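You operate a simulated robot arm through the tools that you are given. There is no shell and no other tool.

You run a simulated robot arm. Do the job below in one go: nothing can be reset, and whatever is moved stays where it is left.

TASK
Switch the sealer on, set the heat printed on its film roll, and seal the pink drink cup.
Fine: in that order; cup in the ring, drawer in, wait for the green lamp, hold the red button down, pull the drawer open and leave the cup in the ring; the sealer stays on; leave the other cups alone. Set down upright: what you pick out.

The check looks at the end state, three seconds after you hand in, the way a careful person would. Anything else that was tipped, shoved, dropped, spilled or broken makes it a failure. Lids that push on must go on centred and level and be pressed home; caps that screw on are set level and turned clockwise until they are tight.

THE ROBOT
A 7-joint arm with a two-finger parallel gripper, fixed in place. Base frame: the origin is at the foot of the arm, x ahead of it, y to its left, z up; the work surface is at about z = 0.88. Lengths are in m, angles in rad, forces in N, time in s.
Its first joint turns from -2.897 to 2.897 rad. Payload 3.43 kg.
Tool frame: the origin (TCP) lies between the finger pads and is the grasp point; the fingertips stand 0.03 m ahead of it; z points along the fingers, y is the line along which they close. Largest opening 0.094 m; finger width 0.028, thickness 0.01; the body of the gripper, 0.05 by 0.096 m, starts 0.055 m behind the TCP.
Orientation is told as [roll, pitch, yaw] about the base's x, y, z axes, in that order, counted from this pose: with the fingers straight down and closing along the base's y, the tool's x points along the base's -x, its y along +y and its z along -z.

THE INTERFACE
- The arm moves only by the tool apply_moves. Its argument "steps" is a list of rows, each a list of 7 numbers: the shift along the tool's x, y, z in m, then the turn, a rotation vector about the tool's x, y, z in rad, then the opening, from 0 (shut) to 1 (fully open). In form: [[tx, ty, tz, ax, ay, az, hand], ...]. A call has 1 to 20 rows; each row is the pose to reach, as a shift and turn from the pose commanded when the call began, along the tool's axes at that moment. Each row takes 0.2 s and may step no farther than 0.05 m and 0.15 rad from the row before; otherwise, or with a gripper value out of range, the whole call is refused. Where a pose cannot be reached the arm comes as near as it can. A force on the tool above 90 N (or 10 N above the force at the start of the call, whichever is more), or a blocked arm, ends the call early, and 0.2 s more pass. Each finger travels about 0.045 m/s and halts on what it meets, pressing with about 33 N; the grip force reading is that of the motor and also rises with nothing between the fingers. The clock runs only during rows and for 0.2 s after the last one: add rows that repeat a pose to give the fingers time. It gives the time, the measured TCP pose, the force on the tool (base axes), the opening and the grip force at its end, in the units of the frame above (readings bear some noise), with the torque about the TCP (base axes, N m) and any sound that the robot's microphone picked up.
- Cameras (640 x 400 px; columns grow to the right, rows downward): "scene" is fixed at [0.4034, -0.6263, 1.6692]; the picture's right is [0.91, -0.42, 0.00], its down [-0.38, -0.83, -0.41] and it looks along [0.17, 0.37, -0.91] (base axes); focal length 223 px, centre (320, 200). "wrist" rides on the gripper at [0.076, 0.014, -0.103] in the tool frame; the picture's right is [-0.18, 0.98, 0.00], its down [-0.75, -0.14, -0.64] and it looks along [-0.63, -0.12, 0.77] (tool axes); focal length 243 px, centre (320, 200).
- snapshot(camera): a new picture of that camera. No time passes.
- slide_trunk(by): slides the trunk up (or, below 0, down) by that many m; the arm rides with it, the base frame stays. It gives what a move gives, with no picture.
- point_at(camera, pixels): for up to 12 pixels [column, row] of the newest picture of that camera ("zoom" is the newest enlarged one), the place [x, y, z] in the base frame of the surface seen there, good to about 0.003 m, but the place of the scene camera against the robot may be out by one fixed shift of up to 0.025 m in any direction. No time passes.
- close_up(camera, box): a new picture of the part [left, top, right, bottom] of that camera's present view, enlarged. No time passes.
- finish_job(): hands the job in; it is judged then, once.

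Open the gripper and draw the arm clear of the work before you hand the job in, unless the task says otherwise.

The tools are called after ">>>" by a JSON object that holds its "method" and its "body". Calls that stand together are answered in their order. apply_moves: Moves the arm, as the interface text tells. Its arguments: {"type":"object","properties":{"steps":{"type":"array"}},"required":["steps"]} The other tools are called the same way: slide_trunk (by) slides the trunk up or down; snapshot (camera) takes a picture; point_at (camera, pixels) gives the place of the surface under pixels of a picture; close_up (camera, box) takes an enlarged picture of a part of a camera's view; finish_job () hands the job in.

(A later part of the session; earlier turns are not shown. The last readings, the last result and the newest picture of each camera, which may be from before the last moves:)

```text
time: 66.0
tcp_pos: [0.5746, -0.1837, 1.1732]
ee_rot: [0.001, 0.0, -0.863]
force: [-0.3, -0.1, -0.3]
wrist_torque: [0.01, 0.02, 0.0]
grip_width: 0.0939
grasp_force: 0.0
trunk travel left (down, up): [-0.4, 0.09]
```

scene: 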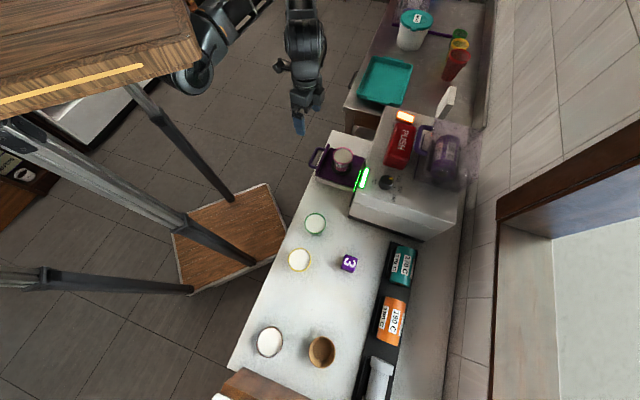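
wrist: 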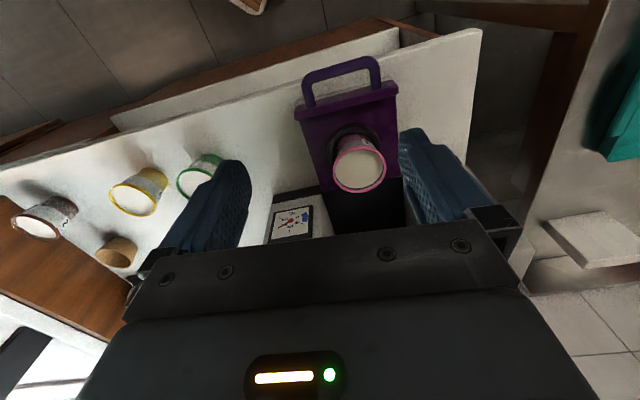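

I check what stands near the arm's shoulder before considering a trunk move.

>>> {"method": "point_at", "body": {"camera": "scene", "pixels": [[100, 50], [190, 50], [200, 70], [225, 30], [305, 60], [310, 100], [60, 190], [250, 10]]}}

>>> {"method": "close_up", "body": {"camera": "scene", "box": [140, 0, 360, 140]}}

```text
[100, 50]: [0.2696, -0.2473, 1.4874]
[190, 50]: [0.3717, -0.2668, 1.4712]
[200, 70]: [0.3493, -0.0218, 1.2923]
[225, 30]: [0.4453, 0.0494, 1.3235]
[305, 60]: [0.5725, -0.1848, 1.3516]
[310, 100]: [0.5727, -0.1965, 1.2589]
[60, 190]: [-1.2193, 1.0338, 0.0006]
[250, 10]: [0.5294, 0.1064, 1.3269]
```

```text
2.86 times, centred on (250, 70) of scene
```

zoom: 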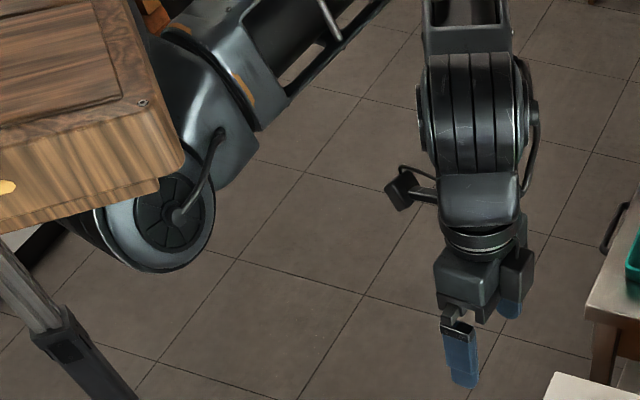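

Nothing stands in the way of the hand here; the arm is just folded near its inner limit. I turn the tool in steps toward yaw +45° (fingers closing along the push direction) while descending a bit, and see what is reached.

>>> {"method": "apply_moves", "body": {"steps": [[0, 0, 0.01, 0, 0, -0.14, 1], [0, 0, 0.02, 0, 0, -0.28, 1], [0, 0, 0.03, 0, 0, -0.42, 1], [0, 0, 0.04, 0, 0, -0.56, 1], [0, 0, 0.05, 0, 0, -0.7, 1], [0, 0, 0.06, 0, 0, -0.84, 1], [0, 0, 0.06, 0, 0, -0.84, 1]]}}

>>> {"method": "snapshot", "body": {"camera": "scene"}}

```text
time: 67.6
tcp_pos: [0.5795, -0.1748, 1.1118]
ee_rot: [-0.001, 0.001, 0.014]
force: [-0.5, -0.8, 0.6]
wrist_torque: [-0.01, -0.01, 0.01]
grip_width: 0.094
grasp_force: 0.2
trunk travel left (down, up): [-0.4, 0.09]
```

```text
taken
```

scene: 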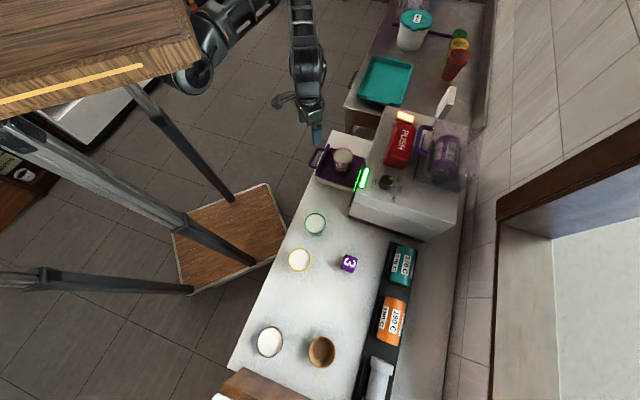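

The shortfall shrinks as I get lower. I continue turning to +45° and descend to z ≈1.03.

>>> {"method": "apply_moves", "body": {"steps": [[0, 0, 0.015, 0, 0, -0.13, 1], [0, 0, 0.03, 0, 0, -0.26, 1], [0, 0, 0.045, 0, 0, -0.39, 1], [0, 0, 0.06, 0, 0, -0.52, 1], [0, 0, 0.075, 0, 0, -0.65, 1], [0, 0, 0.085, 0, 0, -0.73, 1], [0, 0, 0.085, 0, 0, -0.73, 1]]}}

>>> {"method": "snapshot", "body": {"camera": "wrist"}}

>>> {"method": "snapshot", "body": {"camera": "scene"}}

```text
time: 69.2
tcp_pos: [0.5898, -0.1618, 1.028]
ee_rot: [-0.001, 0.0, 0.785]
force: [-0.5, -0.2, -0.2]
wrist_torque: [0.0, -0.01, -0.02]
grip_width: 0.0942
grasp_force: 0.1
trunk travel left (down, up): [-0.4, 0.09]
```

```text
taken
```

wrist: 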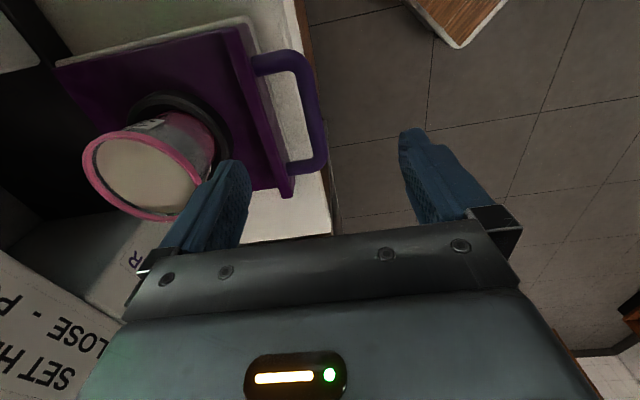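

```text
taken
```

scene: 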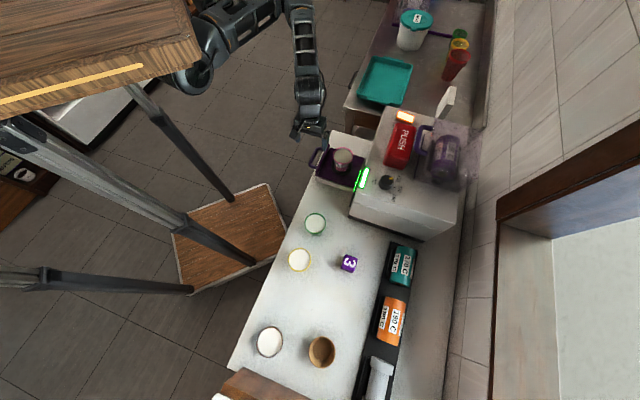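

The pose is reached exactly, and the handle bar (col ≈318) is centred between the fingers. I measure the bar and wall here.

>>> {"method": "point_at", "body": {"camera": "wrist", "pixels": [[315, 90], [318, 110], [320, 135], [323, 150], [285, 62], [310, 165], [250, 90], [262, 130], [275, 160], [285, 110], [200, 170], [180, 200]]}}

>>> {"method": "close_up", "body": {"camera": "wrist", "box": [230, 40, 350, 200]}}

```text
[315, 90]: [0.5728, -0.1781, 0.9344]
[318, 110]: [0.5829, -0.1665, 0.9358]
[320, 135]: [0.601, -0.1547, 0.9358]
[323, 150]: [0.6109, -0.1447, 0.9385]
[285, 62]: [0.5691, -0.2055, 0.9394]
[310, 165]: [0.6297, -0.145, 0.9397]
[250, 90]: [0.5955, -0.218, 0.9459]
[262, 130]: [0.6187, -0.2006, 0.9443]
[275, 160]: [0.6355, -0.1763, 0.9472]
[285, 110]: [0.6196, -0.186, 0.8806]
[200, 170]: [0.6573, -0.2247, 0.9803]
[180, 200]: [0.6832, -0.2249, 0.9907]
```

```text
2.50 times, centred on (290, 120) of wrist
```

zoom: 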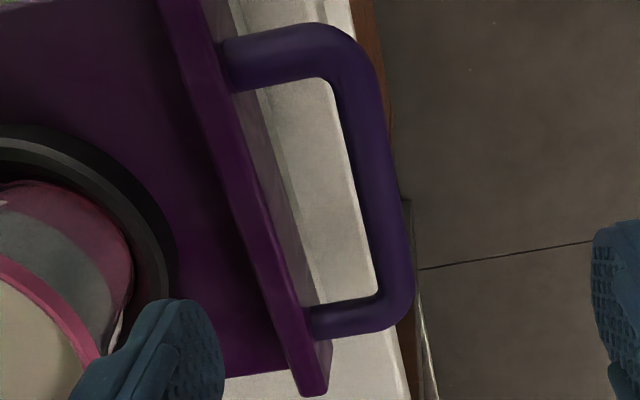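

The bar is at d≈0.532, right at the TCP; the gap to the wall is about 3.3 cm. I narrow the fingers to 3.6 cm and descend around the bar.

>>> {"method": "apply_moves", "body": {"steps": [[0, 0, 0, 0, 0, 0, 0.7], [0, 0, 0, 0, 0, 0, 0.5], [0, 0, 0, 0, 0, 0, 0.38], [0, 0, 0, 0, 0, 0, 0.38], [0, 0, 0.02, 0, 0, 0, 0.38], [0, 0, 0.04, 0, 0, 0, 0.38], [0, 0, 0.055, 0, 0, 0, 0.38], [0, 0, 0.055, 0, 0, 0, 0.38]]}}

>>> {"method": "snapshot", "body": {"camera": "wrist"}}

```text
time: 71.0
tcp_pos: [0.5885, -0.1627, 0.9731]
ee_rot: [0.001, 0.001, 0.783]
force: [-0.4, -0.9, -0.3]
wrist_torque: [-0.01, 0.02, -0.02]
grip_width: 0.0357
grasp_force: 0.1
trunk travel left (down, up): [-0.4, 0.09]
```

```text
taken
```

wrist: 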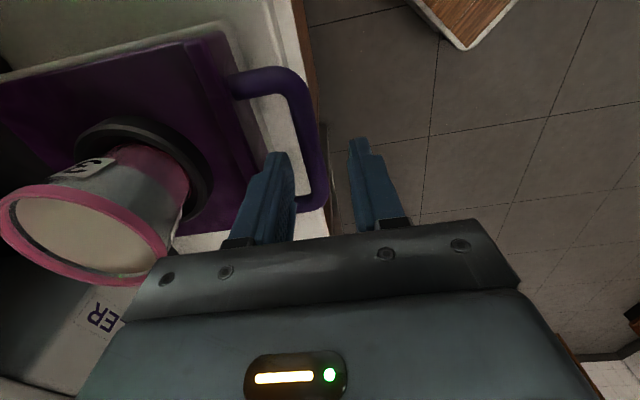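

The left finger tip (283,155) is over the gap between wall and bar, the right one outside the bar. I descend the last 2.8 cm.

>>> {"method": "apply_moves", "body": {"steps": [[0, 0, 0.01, 0, 0, 0, 0.38], [0, 0, 0.02, 0, 0, 0, 0.38], [0, 0, 0.028, 0, 0, 0, 0.38], [0, 0, 0.028, 0, 0, 0, 0.38]]}}

>>> {"method": "snapshot", "body": {"camera": "wrist"}}

>>> {"method": "close_up", "body": {"camera": "scene", "box": [280, 90, 400, 200]}}

```text
time: 72.0
tcp_pos: [0.5884, -0.1625, 0.9448]
ee_rot: [0.001, 0.001, 0.784]
force: [0.2, 0.1, 0.3]
wrist_torque: [-0.01, 0.0, -0.01]
grip_width: 0.0354
grasp_force: 0.1
trunk travel left (down, up): [-0.4, 0.09]
```

```text
taken
```

wrist: 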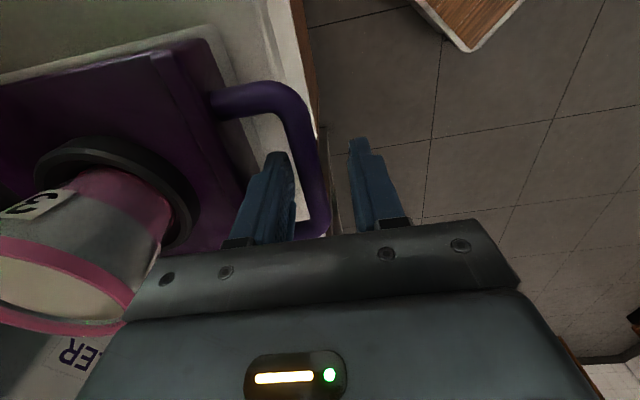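

```text
3.64 times, centred on (340, 145) of scene
```

zoom: 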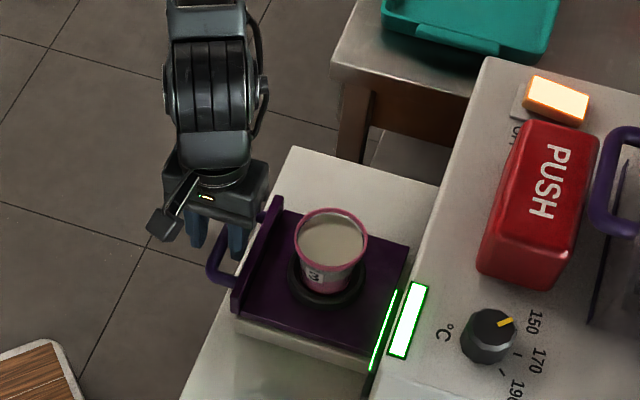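

Both fingers straddle the bar. I close on it.

>>> {"method": "apply_moves", "body": {"steps": [[0, 0, 0, 0, 0, 0, 0.25], [0, 0, 0, 0, 0, 0, 0.1], [0, 0, 0, 0, 0, 0, 0], [0, 0, 0, 0, 0, 0, 0], [0, 0, 0, 0, 0, 0, 0]]}}

>>> {"method": "snapshot", "body": {"camera": "wrist"}}

```text
time: 73.2
tcp_pos: [0.5892, -0.1622, 0.9436]
ee_rot: [-0.001, -0.003, 0.784]
force: [12.4, -15.3, -1.2]
wrist_torque: [-0.31, -0.06, 1.3]
grip_width: 0.0137
grasp_force: 45.2
trunk travel left (down, up): [-0.4, 0.09]
```

```text
taken
```

wrist: 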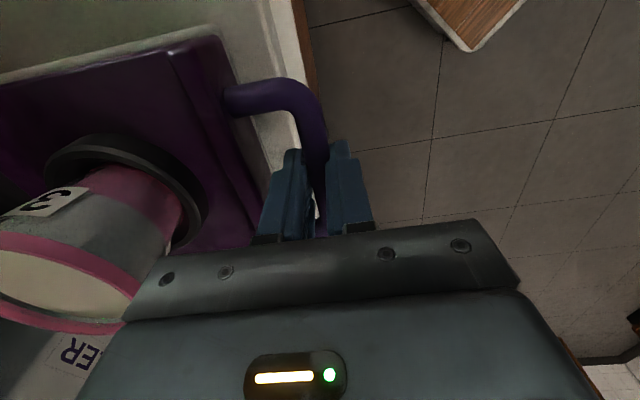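

Gripped (0.0137 m). I push the drawer in along +d (tool -y) slowly, tilting the hand back gradually so its body will clear the sealer front.

>>> {"method": "apply_moves", "body": {"steps": [[0, -0.0039, 0, 0.01, 0, 0, 0], [0, -0.0097, 0, 0.025, 0, 0, 0], [0, -0.0174, 0, 0.045, 0, 0, 0], [0, -0.0252, 0, 0.065, 0, 0, 0], [0, -0.0329, 0, 0.085, 0, 0, 0], [0, -0.0407, 0.0001, 0.105, 0, 0, 0], [0, -0.0484, 0.0001, 0.125, 0, 0, 0], [0, -0.0562, 0.0001, 0.145, 0, 0, 0], [0, -0.0639, 0.0002, 0.165, 0, 0, 0], [0, -0.0717, 0.0002, 0.185, 0, 0, 0], [0, -0.0775, 0.0003, 0.2, 0, 0, 0], [0, -0.0775, 0.0003, 0.2, 0, 0, 0]]}}

>>> {"method": "snapshot", "body": {"camera": "wrist"}}

>>> {"method": "close_up", "body": {"camera": "scene", "box": [280, 90, 400, 200]}}

```text
time: 75.8
tcp_pos: [0.6443, -0.219, 0.944]
ee_rot: [-0.2, 0.001, 0.785]
force: [8.8, 10.1, 0.5]
wrist_torque: [0.01, 0.02, 1.29]
grip_width: 0.0136
grasp_force: 45.0
trunk travel left (down, up): [-0.4, 0.09]
```

```text
taken
```

wrist: 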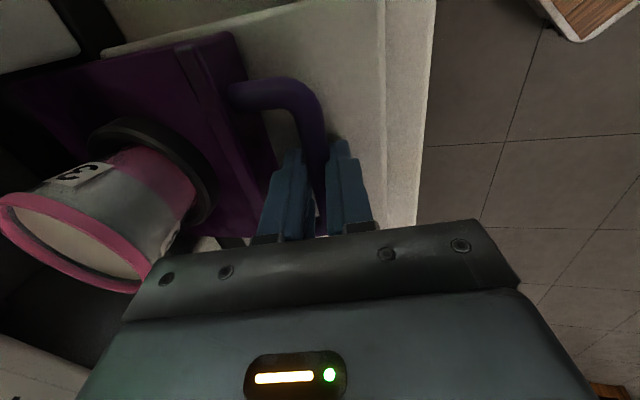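

```text
3.64 times, centred on (340, 145) of scene
```

zoom: 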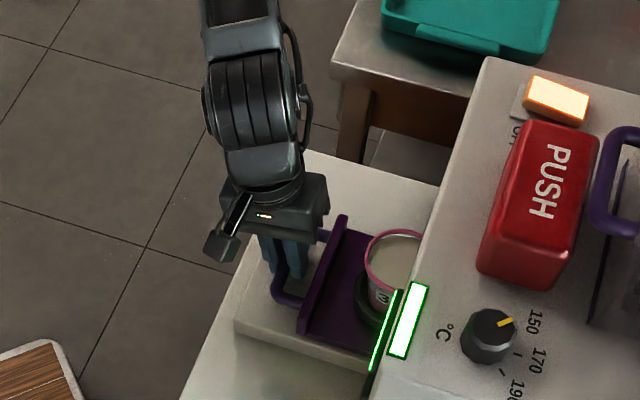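

The drawer slides in smoothly with the cup upright. I push on another 7 cm with more tilt, correcting a small side load.

>>> {"method": "apply_moves", "body": {"steps": [[-0.0003, -0.0047, 0.001, 0.015, 0, 0, 0], [-0.0006, -0.0114, 0.0024, 0.033, 0, 0, 0], [-0.0009, -0.0189, 0.004, 0.055, 0, 0, 0], [-0.0012, -0.0266, 0.0056, 0.077, 0, 0, 0], [-0.0015, -0.0341, 0.0072, 0.098, 0, 0, 0], [-0.0018, -0.0418, 0.0089, 0.12, 0, 0, 0], [-0.002, -0.0493, 0.0105, 0.141, 0, 0, 0], [-0.002, -0.0569, 0.0121, 0.163, 0, 0, 0], [-0.002, -0.0635, 0.0135, 0.182, 0, 0, 0], [-0.002, -0.0683, 0.0145, 0.195, 0, 0, 0], [-0.002, -0.0683, 0.0145, 0.195, 0, 0, 0]]}}

>>> {"method": "snapshot", "body": {"camera": "wrist"}}

>>> {"method": "close_up", "body": {"camera": "scene", "box": [290, 90, 410, 200]}}

```text
time: 78.2
tcp_pos: [0.6939, -0.2672, 0.9427]
ee_rot: [-0.396, 0.002, 0.783]
force: [-9.1, -9.5, -3.6]
wrist_torque: [-0.56, 0.51, 1.04]
grip_width: 0.0141
grasp_force: 45.3
trunk travel left (down, up): [-0.4, 0.09]
```

```text
taken
```

wrist: 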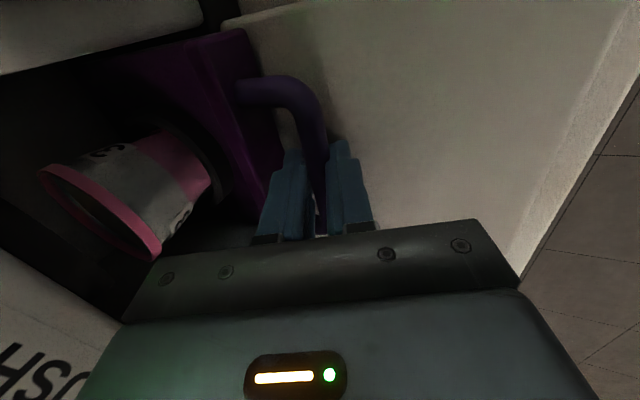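

```text
3.64 times, centred on (350, 145) of scene
```

zoom: 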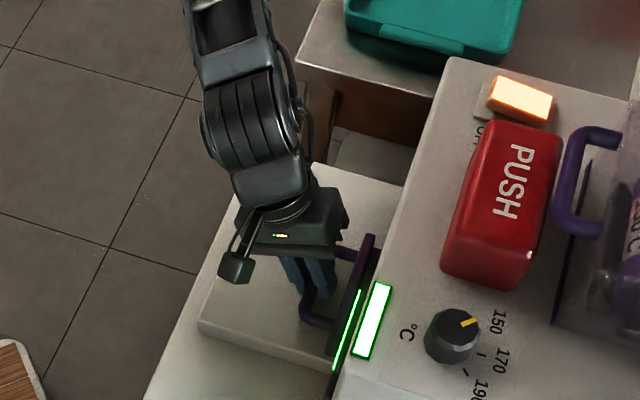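

Almost in: the wall is about 7 mm from the front. I push in small steps to find the stop.

>>> {"method": "apply_moves", "body": {"steps": [[0.0006, -0.0028, 0.0012, 0, 0, 0, 0], [0.0012, -0.0055, 0.0023, 0, 0, 0, 0], [0.0012, -0.0074, 0.0031, 0, 0, 0, 0], [0.0012, -0.0092, 0.0039, 0, 0, 0, 0], [0.0012, -0.0092, 0.0039, 0, 0, 0, 0]]}}

>>> {"method": "close_up", "body": {"camera": "scene", "box": [310, 110, 400, 200]}}

>>> {"method": "snapshot", "body": {"camera": "wrist"}}

```text
time: 79.4
tcp_pos: [0.6994, -0.2748, 0.9436]
ee_rot: [-0.394, 0.0, 0.782]
force: [-6.9, -6.0, -2.7]
wrist_torque: [-0.47, 0.51, 1.11]
grip_width: 0.0137
grasp_force: 45.0
trunk travel left (down, up): [-0.4, 0.09]
```

```text
4.44 times, centred on (355, 155) of scene
```

zoom: 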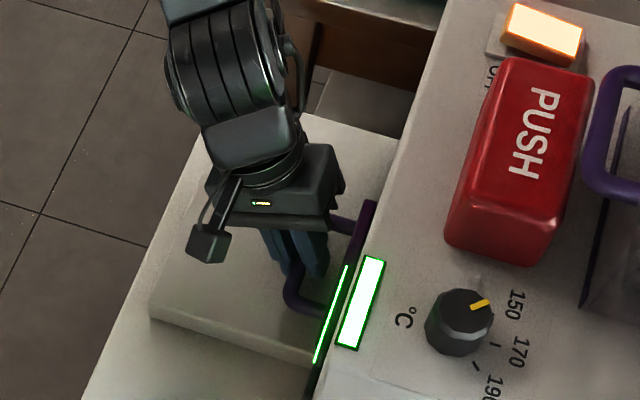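

```text
taken
```

wrist: 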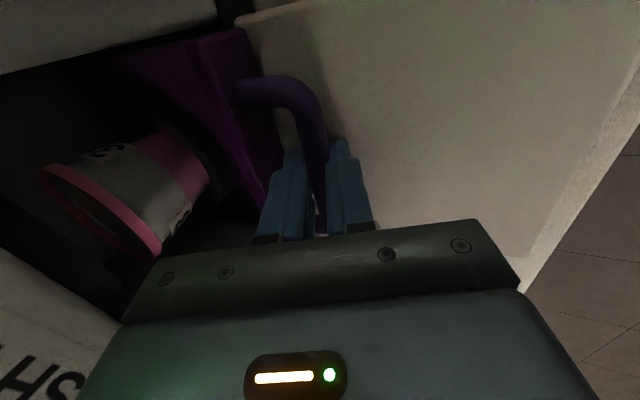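

No stop yet (no force along the push). I push further in 3 mm steps.

>>> {"method": "apply_moves", "body": {"steps": [[0.0003, -0.0028, 0.0012, 0, 0, 0, 0], [0.0006, -0.0055, 0.0023, 0, 0, 0, 0], [0.0006, -0.0083, 0.0035, 0, 0, 0, 0], [0.0006, -0.0083, 0.0035, 0, 0, 0, 0]]}}

>>> {"method": "close_up", "body": {"camera": "scene", "box": [310, 110, 400, 200]}}

```text
time: 80.4
tcp_pos: [0.7051, -0.2802, 0.9441]
ee_rot: [-0.393, 0.0, 0.786]
force: [-0.9, -2.8, -5.1]
wrist_torque: [-0.24, 0.25, 1.21]
grip_width: 0.0138
grasp_force: 44.8
trunk travel left (down, up): [-0.4, 0.09]
```

```text
4.44 times, centred on (355, 155) of scene
```

zoom: 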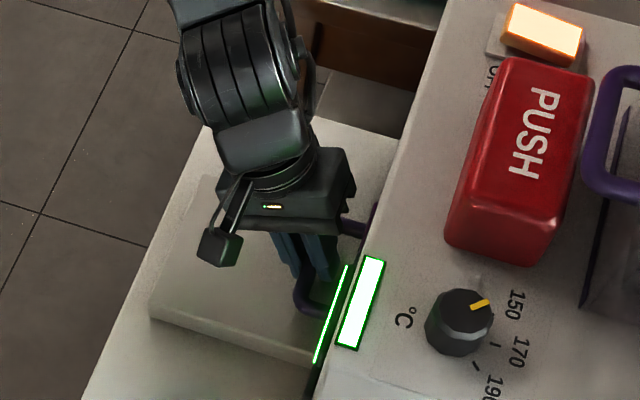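

Still free. I push another 9 mm, with a little more tilt for clearance.

>>> {"method": "apply_moves", "body": {"steps": [[0, -0.0026, 0.0012, 0.03, 0, 0, 0], [0, -0.0052, 0.0024, 0.06, 0, 0, 0], [0, -0.0078, 0.0036, 0.08, 0, 0, 0], [0, -0.0078, 0.0036, 0.08, 0, 0, 0]]}}

>>> {"method": "close_up", "body": {"camera": "scene", "box": [310, 110, 400, 200]}}

>>> {"method": "snapshot", "body": {"camera": "wrist"}}

```text
time: 81.3
tcp_pos: [0.7057, -0.2808, 0.9415]
ee_rot: [-0.454, -0.001, 0.789]
force: [-28.0, 46.7, 40.3]
wrist_torque: [0.25, 0.86, 1.11]
grip_width: 0.0137
grasp_force: 44.9
trunk travel left (down, up): [-0.4, 0.09]
stopped in row 4: the force on the tool passed its limit at 95 N (the readings are from after the stop); the commanded pose is now the measured one
```

```text
4.44 times, centred on (355, 155) of scene
```

zoom: 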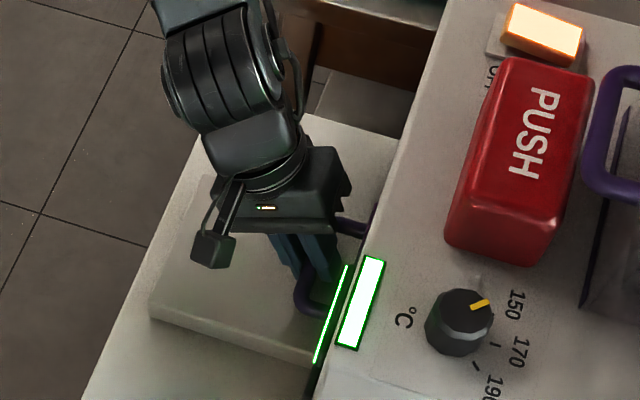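

```text
taken
```

wrist: 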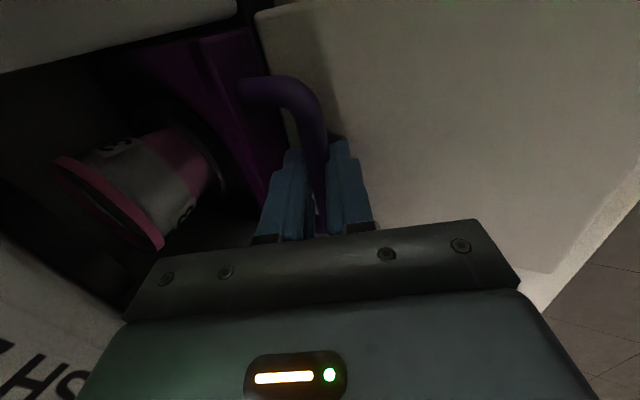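

The drawer met its hard stop (95 N), flush with the front: fully in. I open the fingers slightly and back off along the finger axis.

>>> {"method": "apply_moves", "body": {"steps": [[0, 0, 0, 0, 0, 0, 0.15], [0, 0, 0, 0, 0, 0, 0.32], [0, 0, 0, 0, 0, 0, 0.32], [0, 0, 0, 0, 0, 0, 0.32]]}}

>>> {"method": "snapshot", "body": {"camera": "wrist"}}

```text
time: 82.3
tcp_pos: [0.7101, -0.2834, 0.9447]
ee_rot: [-0.467, -0.001, 0.786]
force: [-2.3, 27.6, 68.2]
wrist_torque: [0.88, 0.22, 0.2]
grip_width: 0.0234
grasp_force: 0.1
trunk travel left (down, up): [-0.4, 0.09]
```

```text
taken
```

wrist: 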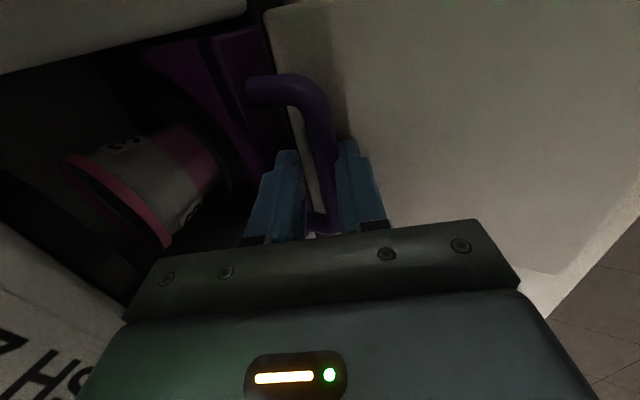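

The lower fingertip is pressing on the platform (z force 68 N, opening blocked at 0.023). I back straight out along the finger axis to relieve it.

>>> {"method": "apply_moves", "body": {"steps": [[0, 0, -0.004, 0, 0, 0, 0.25], [0, 0, -0.01, 0, 0, 0, 0.25], [0, 0, -0.018, 0, 0, 0, 0.25], [0, 0, -0.018, 0, 0, 0, 0.25]]}}

>>> {"method": "snapshot", "body": {"camera": "wrist"}}

>>> {"method": "close_up", "body": {"camera": "scene", "box": [310, 110, 400, 200]}}

```text
time: 83.3
tcp_pos: [0.702, -0.2776, 0.9549]
ee_rot: [-0.457, 0.002, 0.784]
force: [-0.4, -0.7, 0.0]
wrist_torque: [-0.03, 0.02, -0.02]
grip_width: 0.0236
grasp_force: 0.0
trunk travel left (down, up): [-0.4, 0.09]
```

```text
taken
```

wrist: 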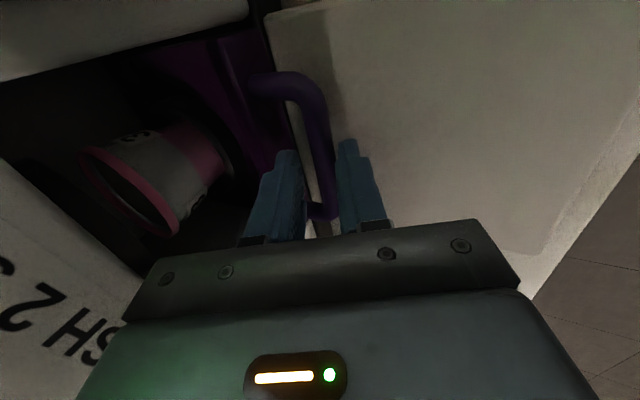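

```text
4.44 times, centred on (355, 155) of scene
```

zoom: 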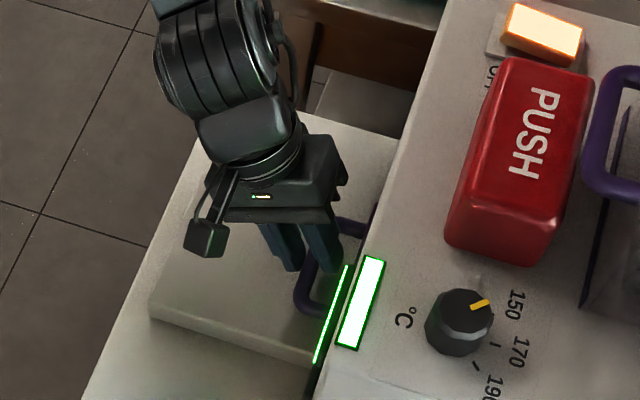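

Forces are zero now. I continue backing out along the finger axis until clear of the handle.

>>> {"method": "apply_moves", "body": {"steps": [[0, 0, -0.012, 0, 0, 0, 0.25], [0, 0, -0.025, 0, 0, 0, 0.25], [0, 0, -0.04, 0, 0, 0, 0.25], [0, 0, -0.06, 0, 0, 0, 0.25], [0, 0, -0.08, 0, 0, 0, 0.25], [0, 0, -0.08, 0, 0, 0, 0.25]]}}

>>> {"method": "snapshot", "body": {"camera": "wrist"}}

>>> {"method": "close_up", "body": {"camera": "scene", "box": [310, 110, 400, 200]}}

```text
time: 84.7
tcp_pos: [0.677, -0.2524, 1.0285]
ee_rot: [-0.459, 0.0, 0.787]
force: [-1.0, -0.3, -0.7]
wrist_torque: [-0.01, 0.0, -0.04]
grip_width: 0.0235
grasp_force: 0.0
trunk travel left (down, up): [-0.4, 0.09]
```

```text
taken
```

wrist: 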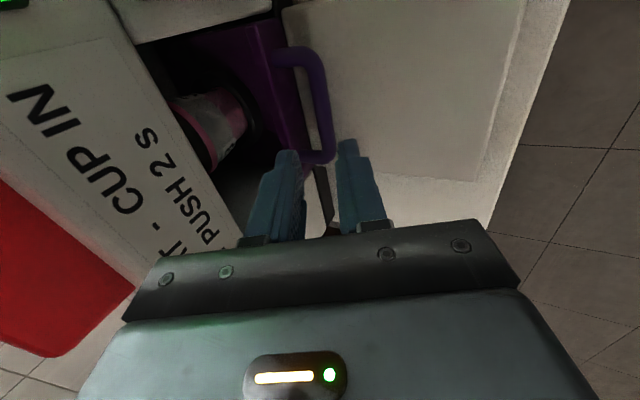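

```text
4.44 times, centred on (355, 155) of scene
```

zoom: 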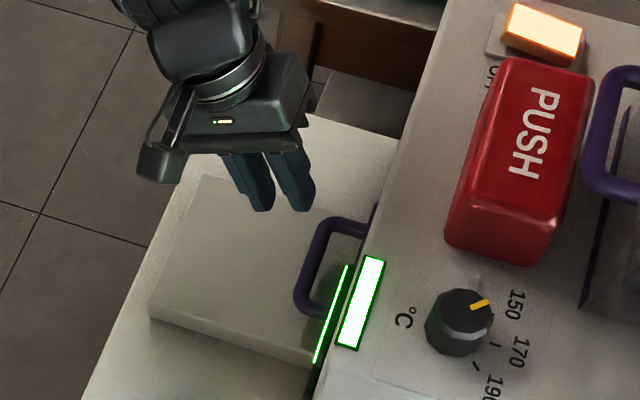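

The drawer stays in, the lamp is green. I measure the handle and platform now, for pulling later.

>>> {"method": "point_at", "body": {"camera": "wrist", "pixels": [[318, 80], [324, 110], [328, 140], [300, 55], [315, 158], [285, 90], [294, 120], [303, 100], [400, 100], [450, 150], [380, 140], [500, 60]]}}

>>> {"method": "close_up", "body": {"camera": "wrist", "box": [230, 20, 390, 200]}}

```text
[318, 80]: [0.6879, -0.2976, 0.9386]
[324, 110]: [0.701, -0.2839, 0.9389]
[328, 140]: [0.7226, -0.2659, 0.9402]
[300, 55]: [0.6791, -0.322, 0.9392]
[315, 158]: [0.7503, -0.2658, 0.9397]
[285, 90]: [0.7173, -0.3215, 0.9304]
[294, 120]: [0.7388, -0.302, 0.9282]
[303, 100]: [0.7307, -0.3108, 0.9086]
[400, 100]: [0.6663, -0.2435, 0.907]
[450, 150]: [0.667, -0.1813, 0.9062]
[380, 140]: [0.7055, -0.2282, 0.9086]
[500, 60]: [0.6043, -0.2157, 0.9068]
```

```text
2.22 times, centred on (310, 110) of wrist
```

zoom: 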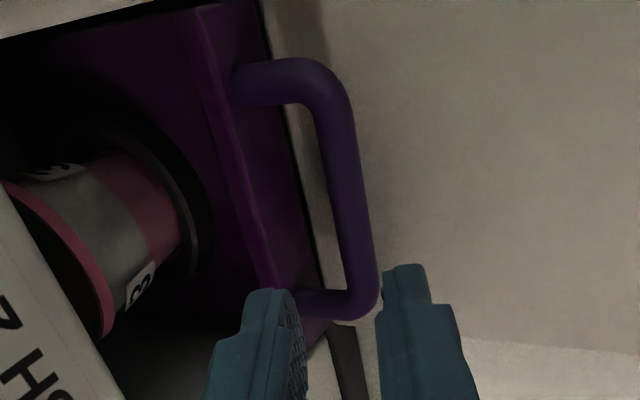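

The bar when closed sits at d≈0.698, w≈0.298, top z 0.939; the platform is at z 0.907. Now I rise and straighten the tool to go to the red button.

>>> {"method": "apply_moves", "body": {"steps": [[0, -0.0162, -0.0328, -0.0765, 0, 0, 0.25], [0, -0.0325, -0.0657, -0.153, 0, 0, 0.25], [0, -0.0487, -0.0985, -0.2295, 0, 0, 0.25], [0, -0.065, -0.1313, -0.306, 0, 0, 0.25], [0, -0.0812, -0.1642, -0.3825, 0, 0, 0.25], [0, -0.0975, -0.197, -0.459, 0, 0, 0.25], [0, -0.0975, -0.197, -0.459, 0, 0, 0.25]]}}

>>> {"method": "snapshot", "body": {"camera": "wrist"}}

```text
time: 86.3
tcp_pos: [0.6782, -0.253, 1.2481]
ee_rot: [0.001, 0.002, 0.786]
force: [-0.2, -0.3, -0.1]
wrist_torque: [0.04, 0.01, -0.01]
grip_width: 0.0234
grasp_force: 0.0
trunk travel left (down, up): [-0.4, 0.09]
```

```text
taken
```

wrist: 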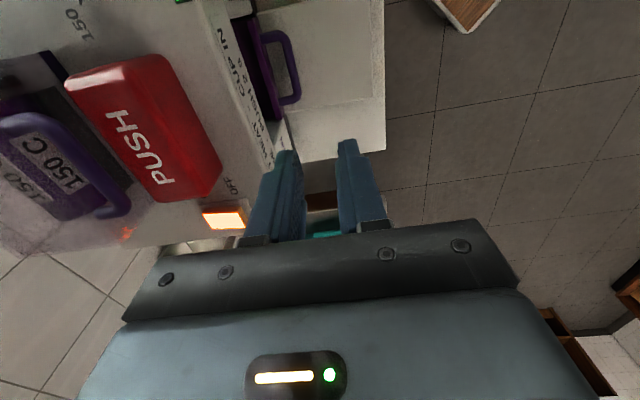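

The red button is in view at (150,125). I measure its top face.

>>> {"method": "point_at", "body": {"camera": "wrist", "pixels": [[100, 85], [130, 80], [150, 130], [125, 140], [160, 180], [185, 185], [150, 90], [180, 150], [205, 185], [70, 85], [140, 160], [155, 60]]}}

>>> {"method": "close_up", "body": {"camera": "wrist", "box": [50, 30, 250, 230]}}

```text
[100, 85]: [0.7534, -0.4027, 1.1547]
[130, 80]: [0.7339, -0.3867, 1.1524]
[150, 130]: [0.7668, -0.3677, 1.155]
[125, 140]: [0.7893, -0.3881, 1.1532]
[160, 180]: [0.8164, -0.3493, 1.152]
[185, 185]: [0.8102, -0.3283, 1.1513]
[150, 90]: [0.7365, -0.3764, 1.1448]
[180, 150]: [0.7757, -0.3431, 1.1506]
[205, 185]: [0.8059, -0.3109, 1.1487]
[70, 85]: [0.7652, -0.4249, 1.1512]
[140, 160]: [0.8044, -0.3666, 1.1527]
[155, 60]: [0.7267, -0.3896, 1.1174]
```

```text
2.00 times, centred on (150, 130) of wrist
```

zoom: 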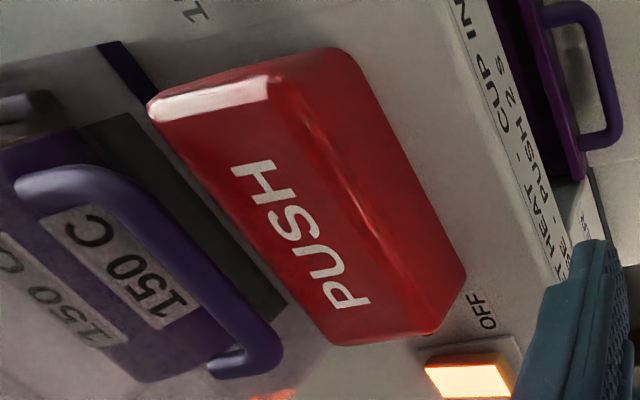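

The button's top (z≈1.153) spans about 12 × 5 cm, centre near (0.78,-0.362). I close the fingers and go above it.

>>> {"method": "apply_moves", "body": {"steps": [[0.001, -0.029, 0, 0, 0, 0, 0], [0.002, -0.058, 0, 0, 0, 0, 0], [0.003, -0.087, 0, 0, 0, 0, 0], [0.004, -0.116, 0, 0, 0, 0, 0], [0.0055, -0.1447, 0, 0, 0, 0, 0], [0.0055, -0.1447, 0.03, 0, 0, 0, 0], [0.0055, -0.1447, 0.05, 0, 0, 0, 0], [0.0055, -0.1447, 0.05, 0, 0, 0, 0]]}}

>>> {"method": "snapshot", "body": {"camera": "wrist"}}

>>> {"method": "close_up", "body": {"camera": "scene", "box": [320, 80, 480, 200]}}

```text
time: 88.1
tcp_pos: [0.7774, -0.3582, 1.1978]
ee_rot: [0.001, 0.001, 0.784]
force: [0.5, 0.7, 0.6]
wrist_torque: [0.0, 0.03, -0.03]
grip_width: 0.0001
grasp_force: 32.7
trunk travel left (down, up): [-0.4, 0.09]
```

```text
taken
```

wrist: 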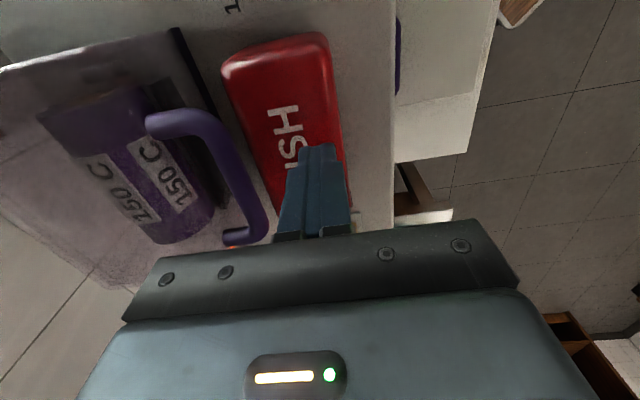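

```text
3.33 times, centred on (400, 140) of scene
```

zoom: 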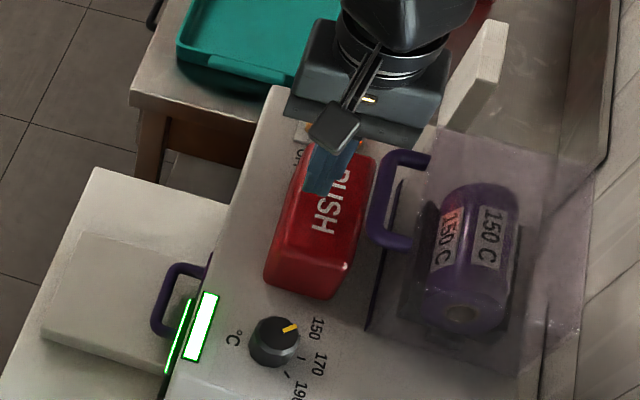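

The closed fingertips are right over the button's centre and the lamp is green. I press down in small steps.

>>> {"method": "apply_moves", "body": {"steps": [[0, 0, 0.007, 0, 0, 0, 0], [0, 0, 0.013, 0, 0, 0, 0], [0, 0, 0.016, 0, 0, 0, 0], [0, 0, 0.019, 0, 0, 0, 0], [0, 0, 0.022, 0, 0, 0, 0], [0, 0, 0.025, 0, 0, 0, 0]]}}

>>> {"method": "close_up", "body": {"camera": "wrist", "box": [190, 20, 400, 200]}}

```text
time: 89.5
tcp_pos: [0.777, -0.3595, 1.174]
ee_rot: [0.0, 0.0, 0.784]
force: [2.7, 0.7, 5.0]
wrist_torque: [0.08, -0.12, -0.02]
grip_width: 0.0
grasp_force: 32.8
trunk travel left (down, up): [-0.4, 0.09]
```

```text
2.22 times, centred on (295, 110) of wrist
```

zoom: 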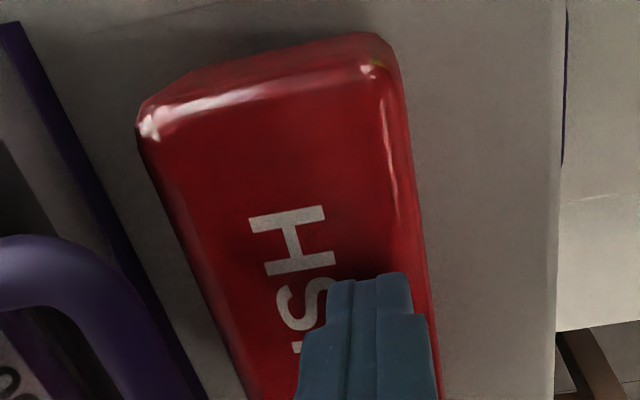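

5 N of spring force: the button is yielding. I press further to its bottom and keep holding.

>>> {"method": "apply_moves", "body": {"steps": [[0, 0, 0.003, 0, 0, 0, 0], [0, 0, 0.006, 0, 0, 0, 0], [0, 0, 0.009, 0, 0, 0, 0], [0, 0, 0.012, 0, 0, 0, 0], [0, 0, 0.014, 0, 0, 0, 0], [0, 0, 0.014, 0, 0, 0, 0], [0, 0, 0.014, 0, 0, 0, 0]]}}

>>> {"method": "close_up", "body": {"camera": "scene", "box": [320, 80, 480, 200]}}

```text
time: 91.1
tcp_pos: [0.7755, -0.359, 1.1657]
ee_rot: [-0.008, 0.002, 0.784]
force: [11.7, 8.2, 69.2]
wrist_torque: [0.43, -0.3, -0.34]
grip_width: 0.0001
grasp_force: 32.9
trunk travel left (down, up): [-0.4, 0.09]
heard: click
```

```text
3.33 times, centred on (400, 140) of scene
```

zoom: 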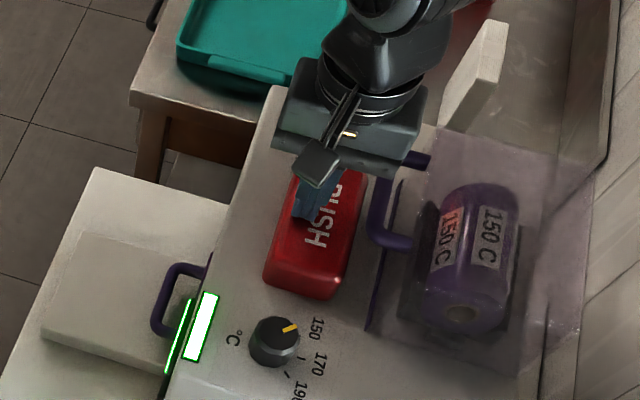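

A click was heard and the button is at its bottom (69 N). I hold it down for 3 s.

>>> {"method": "apply_moves", "body": {"steps": [[0, 0, 0, 0, 0, 0, 0], [0, 0, 0, 0, 0, 0, 0], [0, 0, 0, 0, 0, 0, 0], [0, 0, 0, 0, 0, 0, 0], [0, 0, 0, 0, 0, 0, 0], [0, 0, 0, 0, 0, 0, 0], [0, 0, 0, 0, 0, 0, 0], [0, 0, 0, 0, 0, 0, 0], [0, 0, 0, 0, 0, 0, 0], [0, 0, 0, 0, 0, 0, 0], [0, 0, 0, 0, 0, 0, 0], [0, 0, 0, 0, 0, 0, 0], [0, 0, 0, 0, 0, 0, 0], [0, 0, 0, 0, 0, 0, 0]]}}

>>> {"method": "close_up", "body": {"camera": "scene", "box": [320, 80, 480, 200]}}

```text
time: 94.1
tcp_pos: [0.7762, -0.3598, 1.165]
ee_rot: [-0.009, 0.0, 0.786]
force: [18.8, 15.3, 72.5]
wrist_torque: [0.54, -0.51, 0.1]
grip_width: 0.0
grasp_force: 32.4
trunk travel left (down, up): [-0.4, 0.09]
```

```text
3.33 times, centred on (400, 140) of scene
```

zoom: 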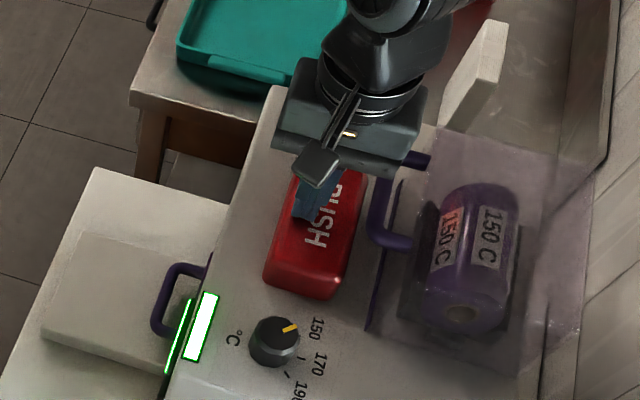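

Held for over 3 s. I release the button by rising straight up.

>>> {"method": "apply_moves", "body": {"steps": [[0, 0, -0.015, 0, 0, 0, 0], [0, 0, -0.04, 0, 0, 0, 0], [0, 0, -0.08, 0, 0, 0, 0], [0, 0, -0.1, 0, 0, 0, 0], [0, 0, -0.1, 0, 0, 0, 0]]}}

>>> {"method": "snapshot", "body": {"camera": "wrist"}}

>>> {"method": "close_up", "body": {"camera": "scene", "box": [320, 80, 480, 200]}}

```text
time: 95.3
tcp_pos: [0.7751, -0.3593, 1.2576]
ee_rot: [0.002, 0.002, 0.785]
force: [0.3, -1.0, -0.1]
wrist_torque: [0.0, 0.0, 0.0]
grip_width: 0.0
grasp_force: 33.1
trunk travel left (down, up): [-0.4, 0.09]
```

```text
taken
```

wrist: 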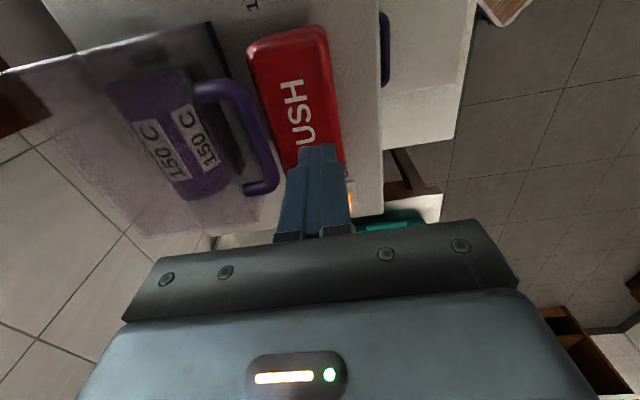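

```text
3.33 times, centred on (400, 140) of scene
```

zoom: 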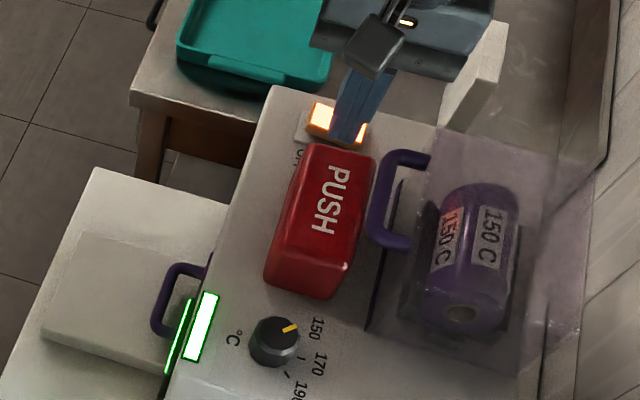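

The button sprang back and the lamp is still green. Now I go back in front of the drawer handle.

>>> {"method": "apply_moves", "body": {"steps": [[-0.001, 0.04, 0, 0, 0, 0, 0.32], [-0.002, 0.08, 0, 0, 0, 0, 0.32], [-0.003, 0.12, 0, 0, 0, 0, 0.32], [-0.004, 0.16, 0.005, 0, 0, 0, 0.32], [-0.004, 0.19, 0.03, 0, 0, 0, 0.32], [-0.004, 0.2, 0.07, 0, 0, 0, 0.32], [-0.004, 0.2, 0.11, 0, 0, 0, 0.32], [-0.004, 0.2, 0.15, 0, 0, 0, 0.32], [-0.004, 0.2, 0.15, 0, 0, 0, 0.32]]}}

>>> {"method": "snapshot", "body": {"camera": "wrist"}}

>>> {"method": "close_up", "body": {"camera": "scene", "box": [290, 80, 430, 200]}}

```text
time: 97.3
tcp_pos: [0.6369, -0.2143, 1.1089]
ee_rot: [0.0, -0.001, 0.787]
force: [-0.1, 0.0, 0.2]
wrist_torque: [0.02, -0.01, 0.01]
grip_width: 0.0299
grasp_force: 0.1
trunk travel left (down, up): [-0.4, 0.09]
```

```text
taken
```

wrist: 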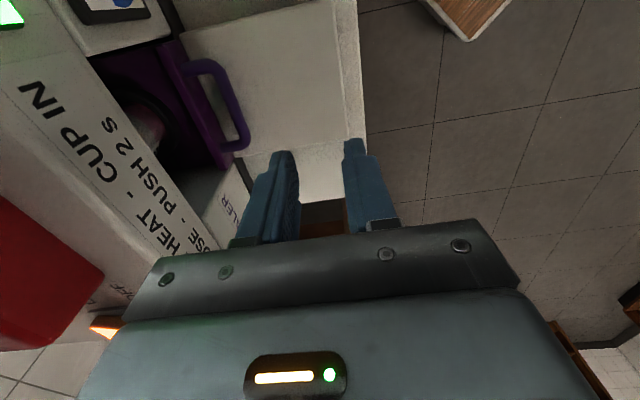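

```text
3.33 times, centred on (360, 140) of scene
```

zoom: 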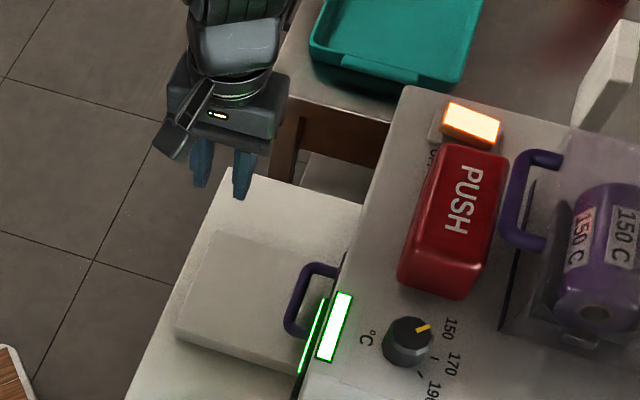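

The handle bar shows at wrist (233,105). I measure it again.

>>> {"method": "point_at", "body": {"camera": "wrist", "pixels": [[222, 80], [230, 100], [237, 120], [243, 138], [200, 68], [225, 145], [200, 100], [212, 125], [190, 90], [280, 90], [300, 150]]}}

>>> {"method": "close_up", "body": {"camera": "wrist", "box": [140, 40, 300, 180]}}

```text
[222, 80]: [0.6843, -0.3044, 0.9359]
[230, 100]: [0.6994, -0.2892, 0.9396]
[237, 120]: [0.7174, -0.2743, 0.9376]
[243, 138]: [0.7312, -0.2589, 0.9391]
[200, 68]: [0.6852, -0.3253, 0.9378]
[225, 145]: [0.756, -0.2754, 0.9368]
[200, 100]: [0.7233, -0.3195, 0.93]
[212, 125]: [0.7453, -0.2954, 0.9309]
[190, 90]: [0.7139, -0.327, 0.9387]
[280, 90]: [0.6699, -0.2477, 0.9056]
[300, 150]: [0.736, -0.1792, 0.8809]
```

```text
2.86 times, centred on (220, 110) of wrist
```

zoom: 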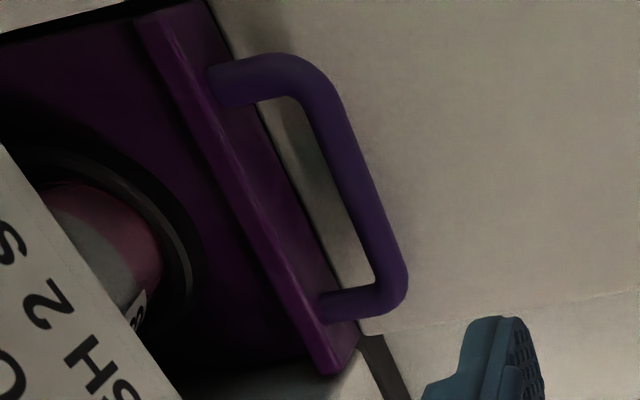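

Bar centre at d≈0.700, w≈0.297, z≈0.9315. I tilt 0.4 rad and go to a point 10 cm back along the finger axis.

>>> {"method": "apply_moves", "body": {"steps": [[0, -0.013, 0.017, 0.1, 0, 0, 0.32], [0.0005, -0.026, 0.034, 0.2, 0, 0, 0.32], [0.001, -0.039, 0.051, 0.3, 0, 0, 0.32], [0.001, -0.0518, 0.0678, 0.4, 0, 0, 0.32], [0.001, -0.0518, 0.0678, 0.4, 0, 0, 0.32]]}}

>>> {"method": "snapshot", "body": {"camera": "wrist"}}

>>> {"method": "close_up", "body": {"camera": "wrist", "box": [230, 40, 390, 200]}}

```text
time: 98.5
tcp_pos: [0.673, -0.2529, 1.0418]
ee_rot: [-0.399, 0.002, 0.786]
force: [0.6, -0.4, -0.2]
wrist_torque: [0.02, 0.0, -0.02]
grip_width: 0.03
grasp_force: 0.0
trunk travel left (down, up): [-0.4, 0.09]
```

```text
taken
```

wrist: 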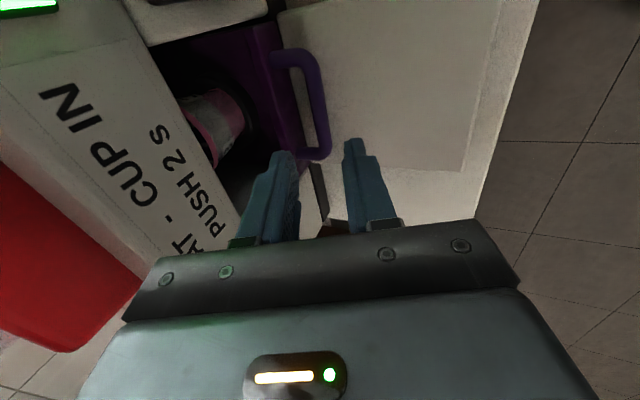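

```text
2.50 times, centred on (310, 120) of wrist
```

zoom: 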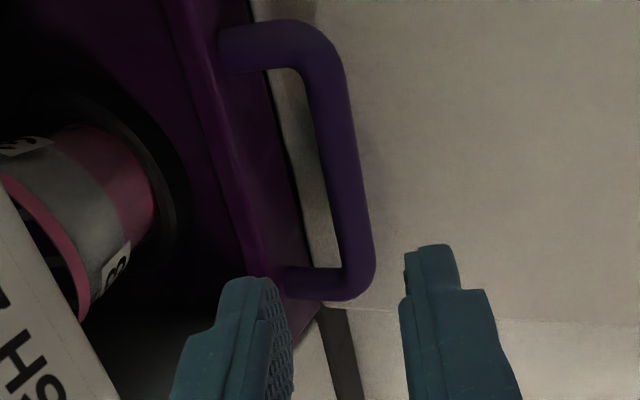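

The bar lines up with the finger gap (col 320). I advance along the finger axis 8 cm and check.

>>> {"method": "apply_moves", "body": {"steps": [[0, 0, 0.02, 0, 0, 0, 0.32], [0, 0, 0.045, 0, 0, 0, 0.32], [0, 0, 0.065, 0, 0, 0, 0.32], [0, 0, 0.08, 0, 0, 0, 0.32], [0, 0, 0.08, 0, 0, 0, 0.32]]}}

>>> {"method": "snapshot", "body": {"camera": "wrist"}}

>>> {"method": "close_up", "body": {"camera": "scene", "box": [310, 110, 400, 200]}}

```text
time: 99.7
tcp_pos: [0.695, -0.2737, 0.9668]
ee_rot: [-0.399, 0.002, 0.786]
force: [0.3, 0.0, -1.0]
wrist_torque: [-0.04, -0.01, -0.04]
grip_width: 0.0302
grasp_force: 0.0
trunk travel left (down, up): [-0.4, 0.09]
```

```text
taken
```

wrist: 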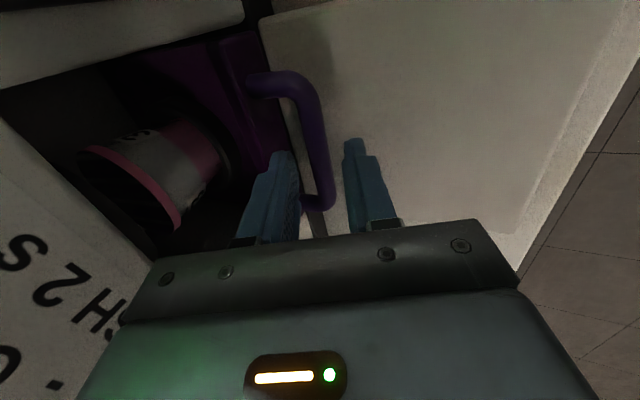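

```text
4.44 times, centred on (355, 155) of scene
```

zoom: 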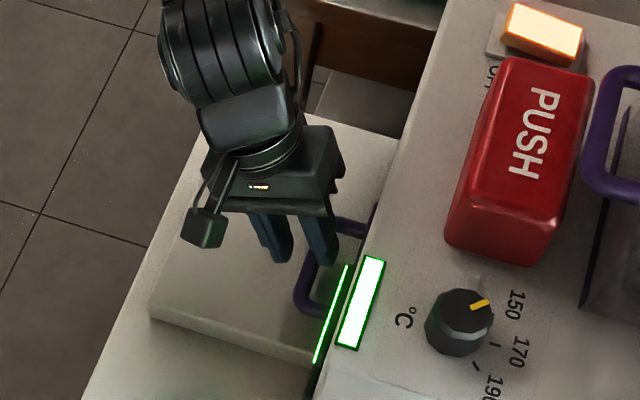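

The bar is between the fingertips. I advance the last 1.9 cm and close on it.

>>> {"method": "apply_moves", "body": {"steps": [[0, 0, 0.007, 0, 0, 0, 0.32], [0, 0, 0.014, 0, 0, 0, 0.32], [0, 0, 0.019, 0, 0, 0, 0.32], [0, 0, 0.019, 0, 0, 0, 0.32], [0, 0, 0.019, 0, 0, 0, 0.15], [0, 0, 0.019, 0, 0, 0, 0], [0, 0, 0.019, 0, 0, 0, 0], [0, 0, 0.019, 0, 0, 0, 0]]}}

>>> {"method": "snapshot", "body": {"camera": "wrist"}}

```text
time: 101.5
tcp_pos: [0.701, -0.2801, 0.9497]
ee_rot: [-0.398, 0.001, 0.788]
force: [0.0, -2.4, 7.5]
wrist_torque: [-0.52, 0.4, 1.18]
grip_width: 0.0138
grasp_force: 44.8
trunk travel left (down, up): [-0.4, 0.09]
```

```text
taken
```

wrist: 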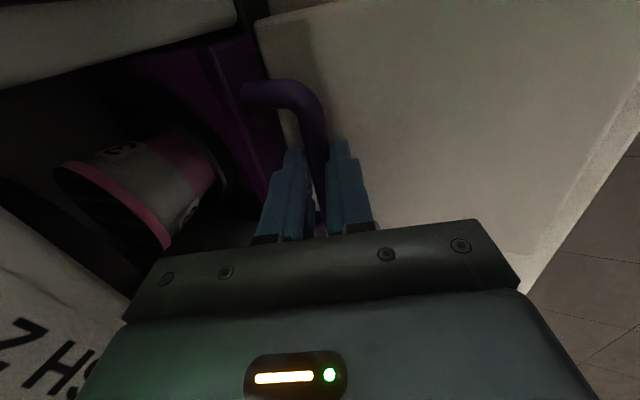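

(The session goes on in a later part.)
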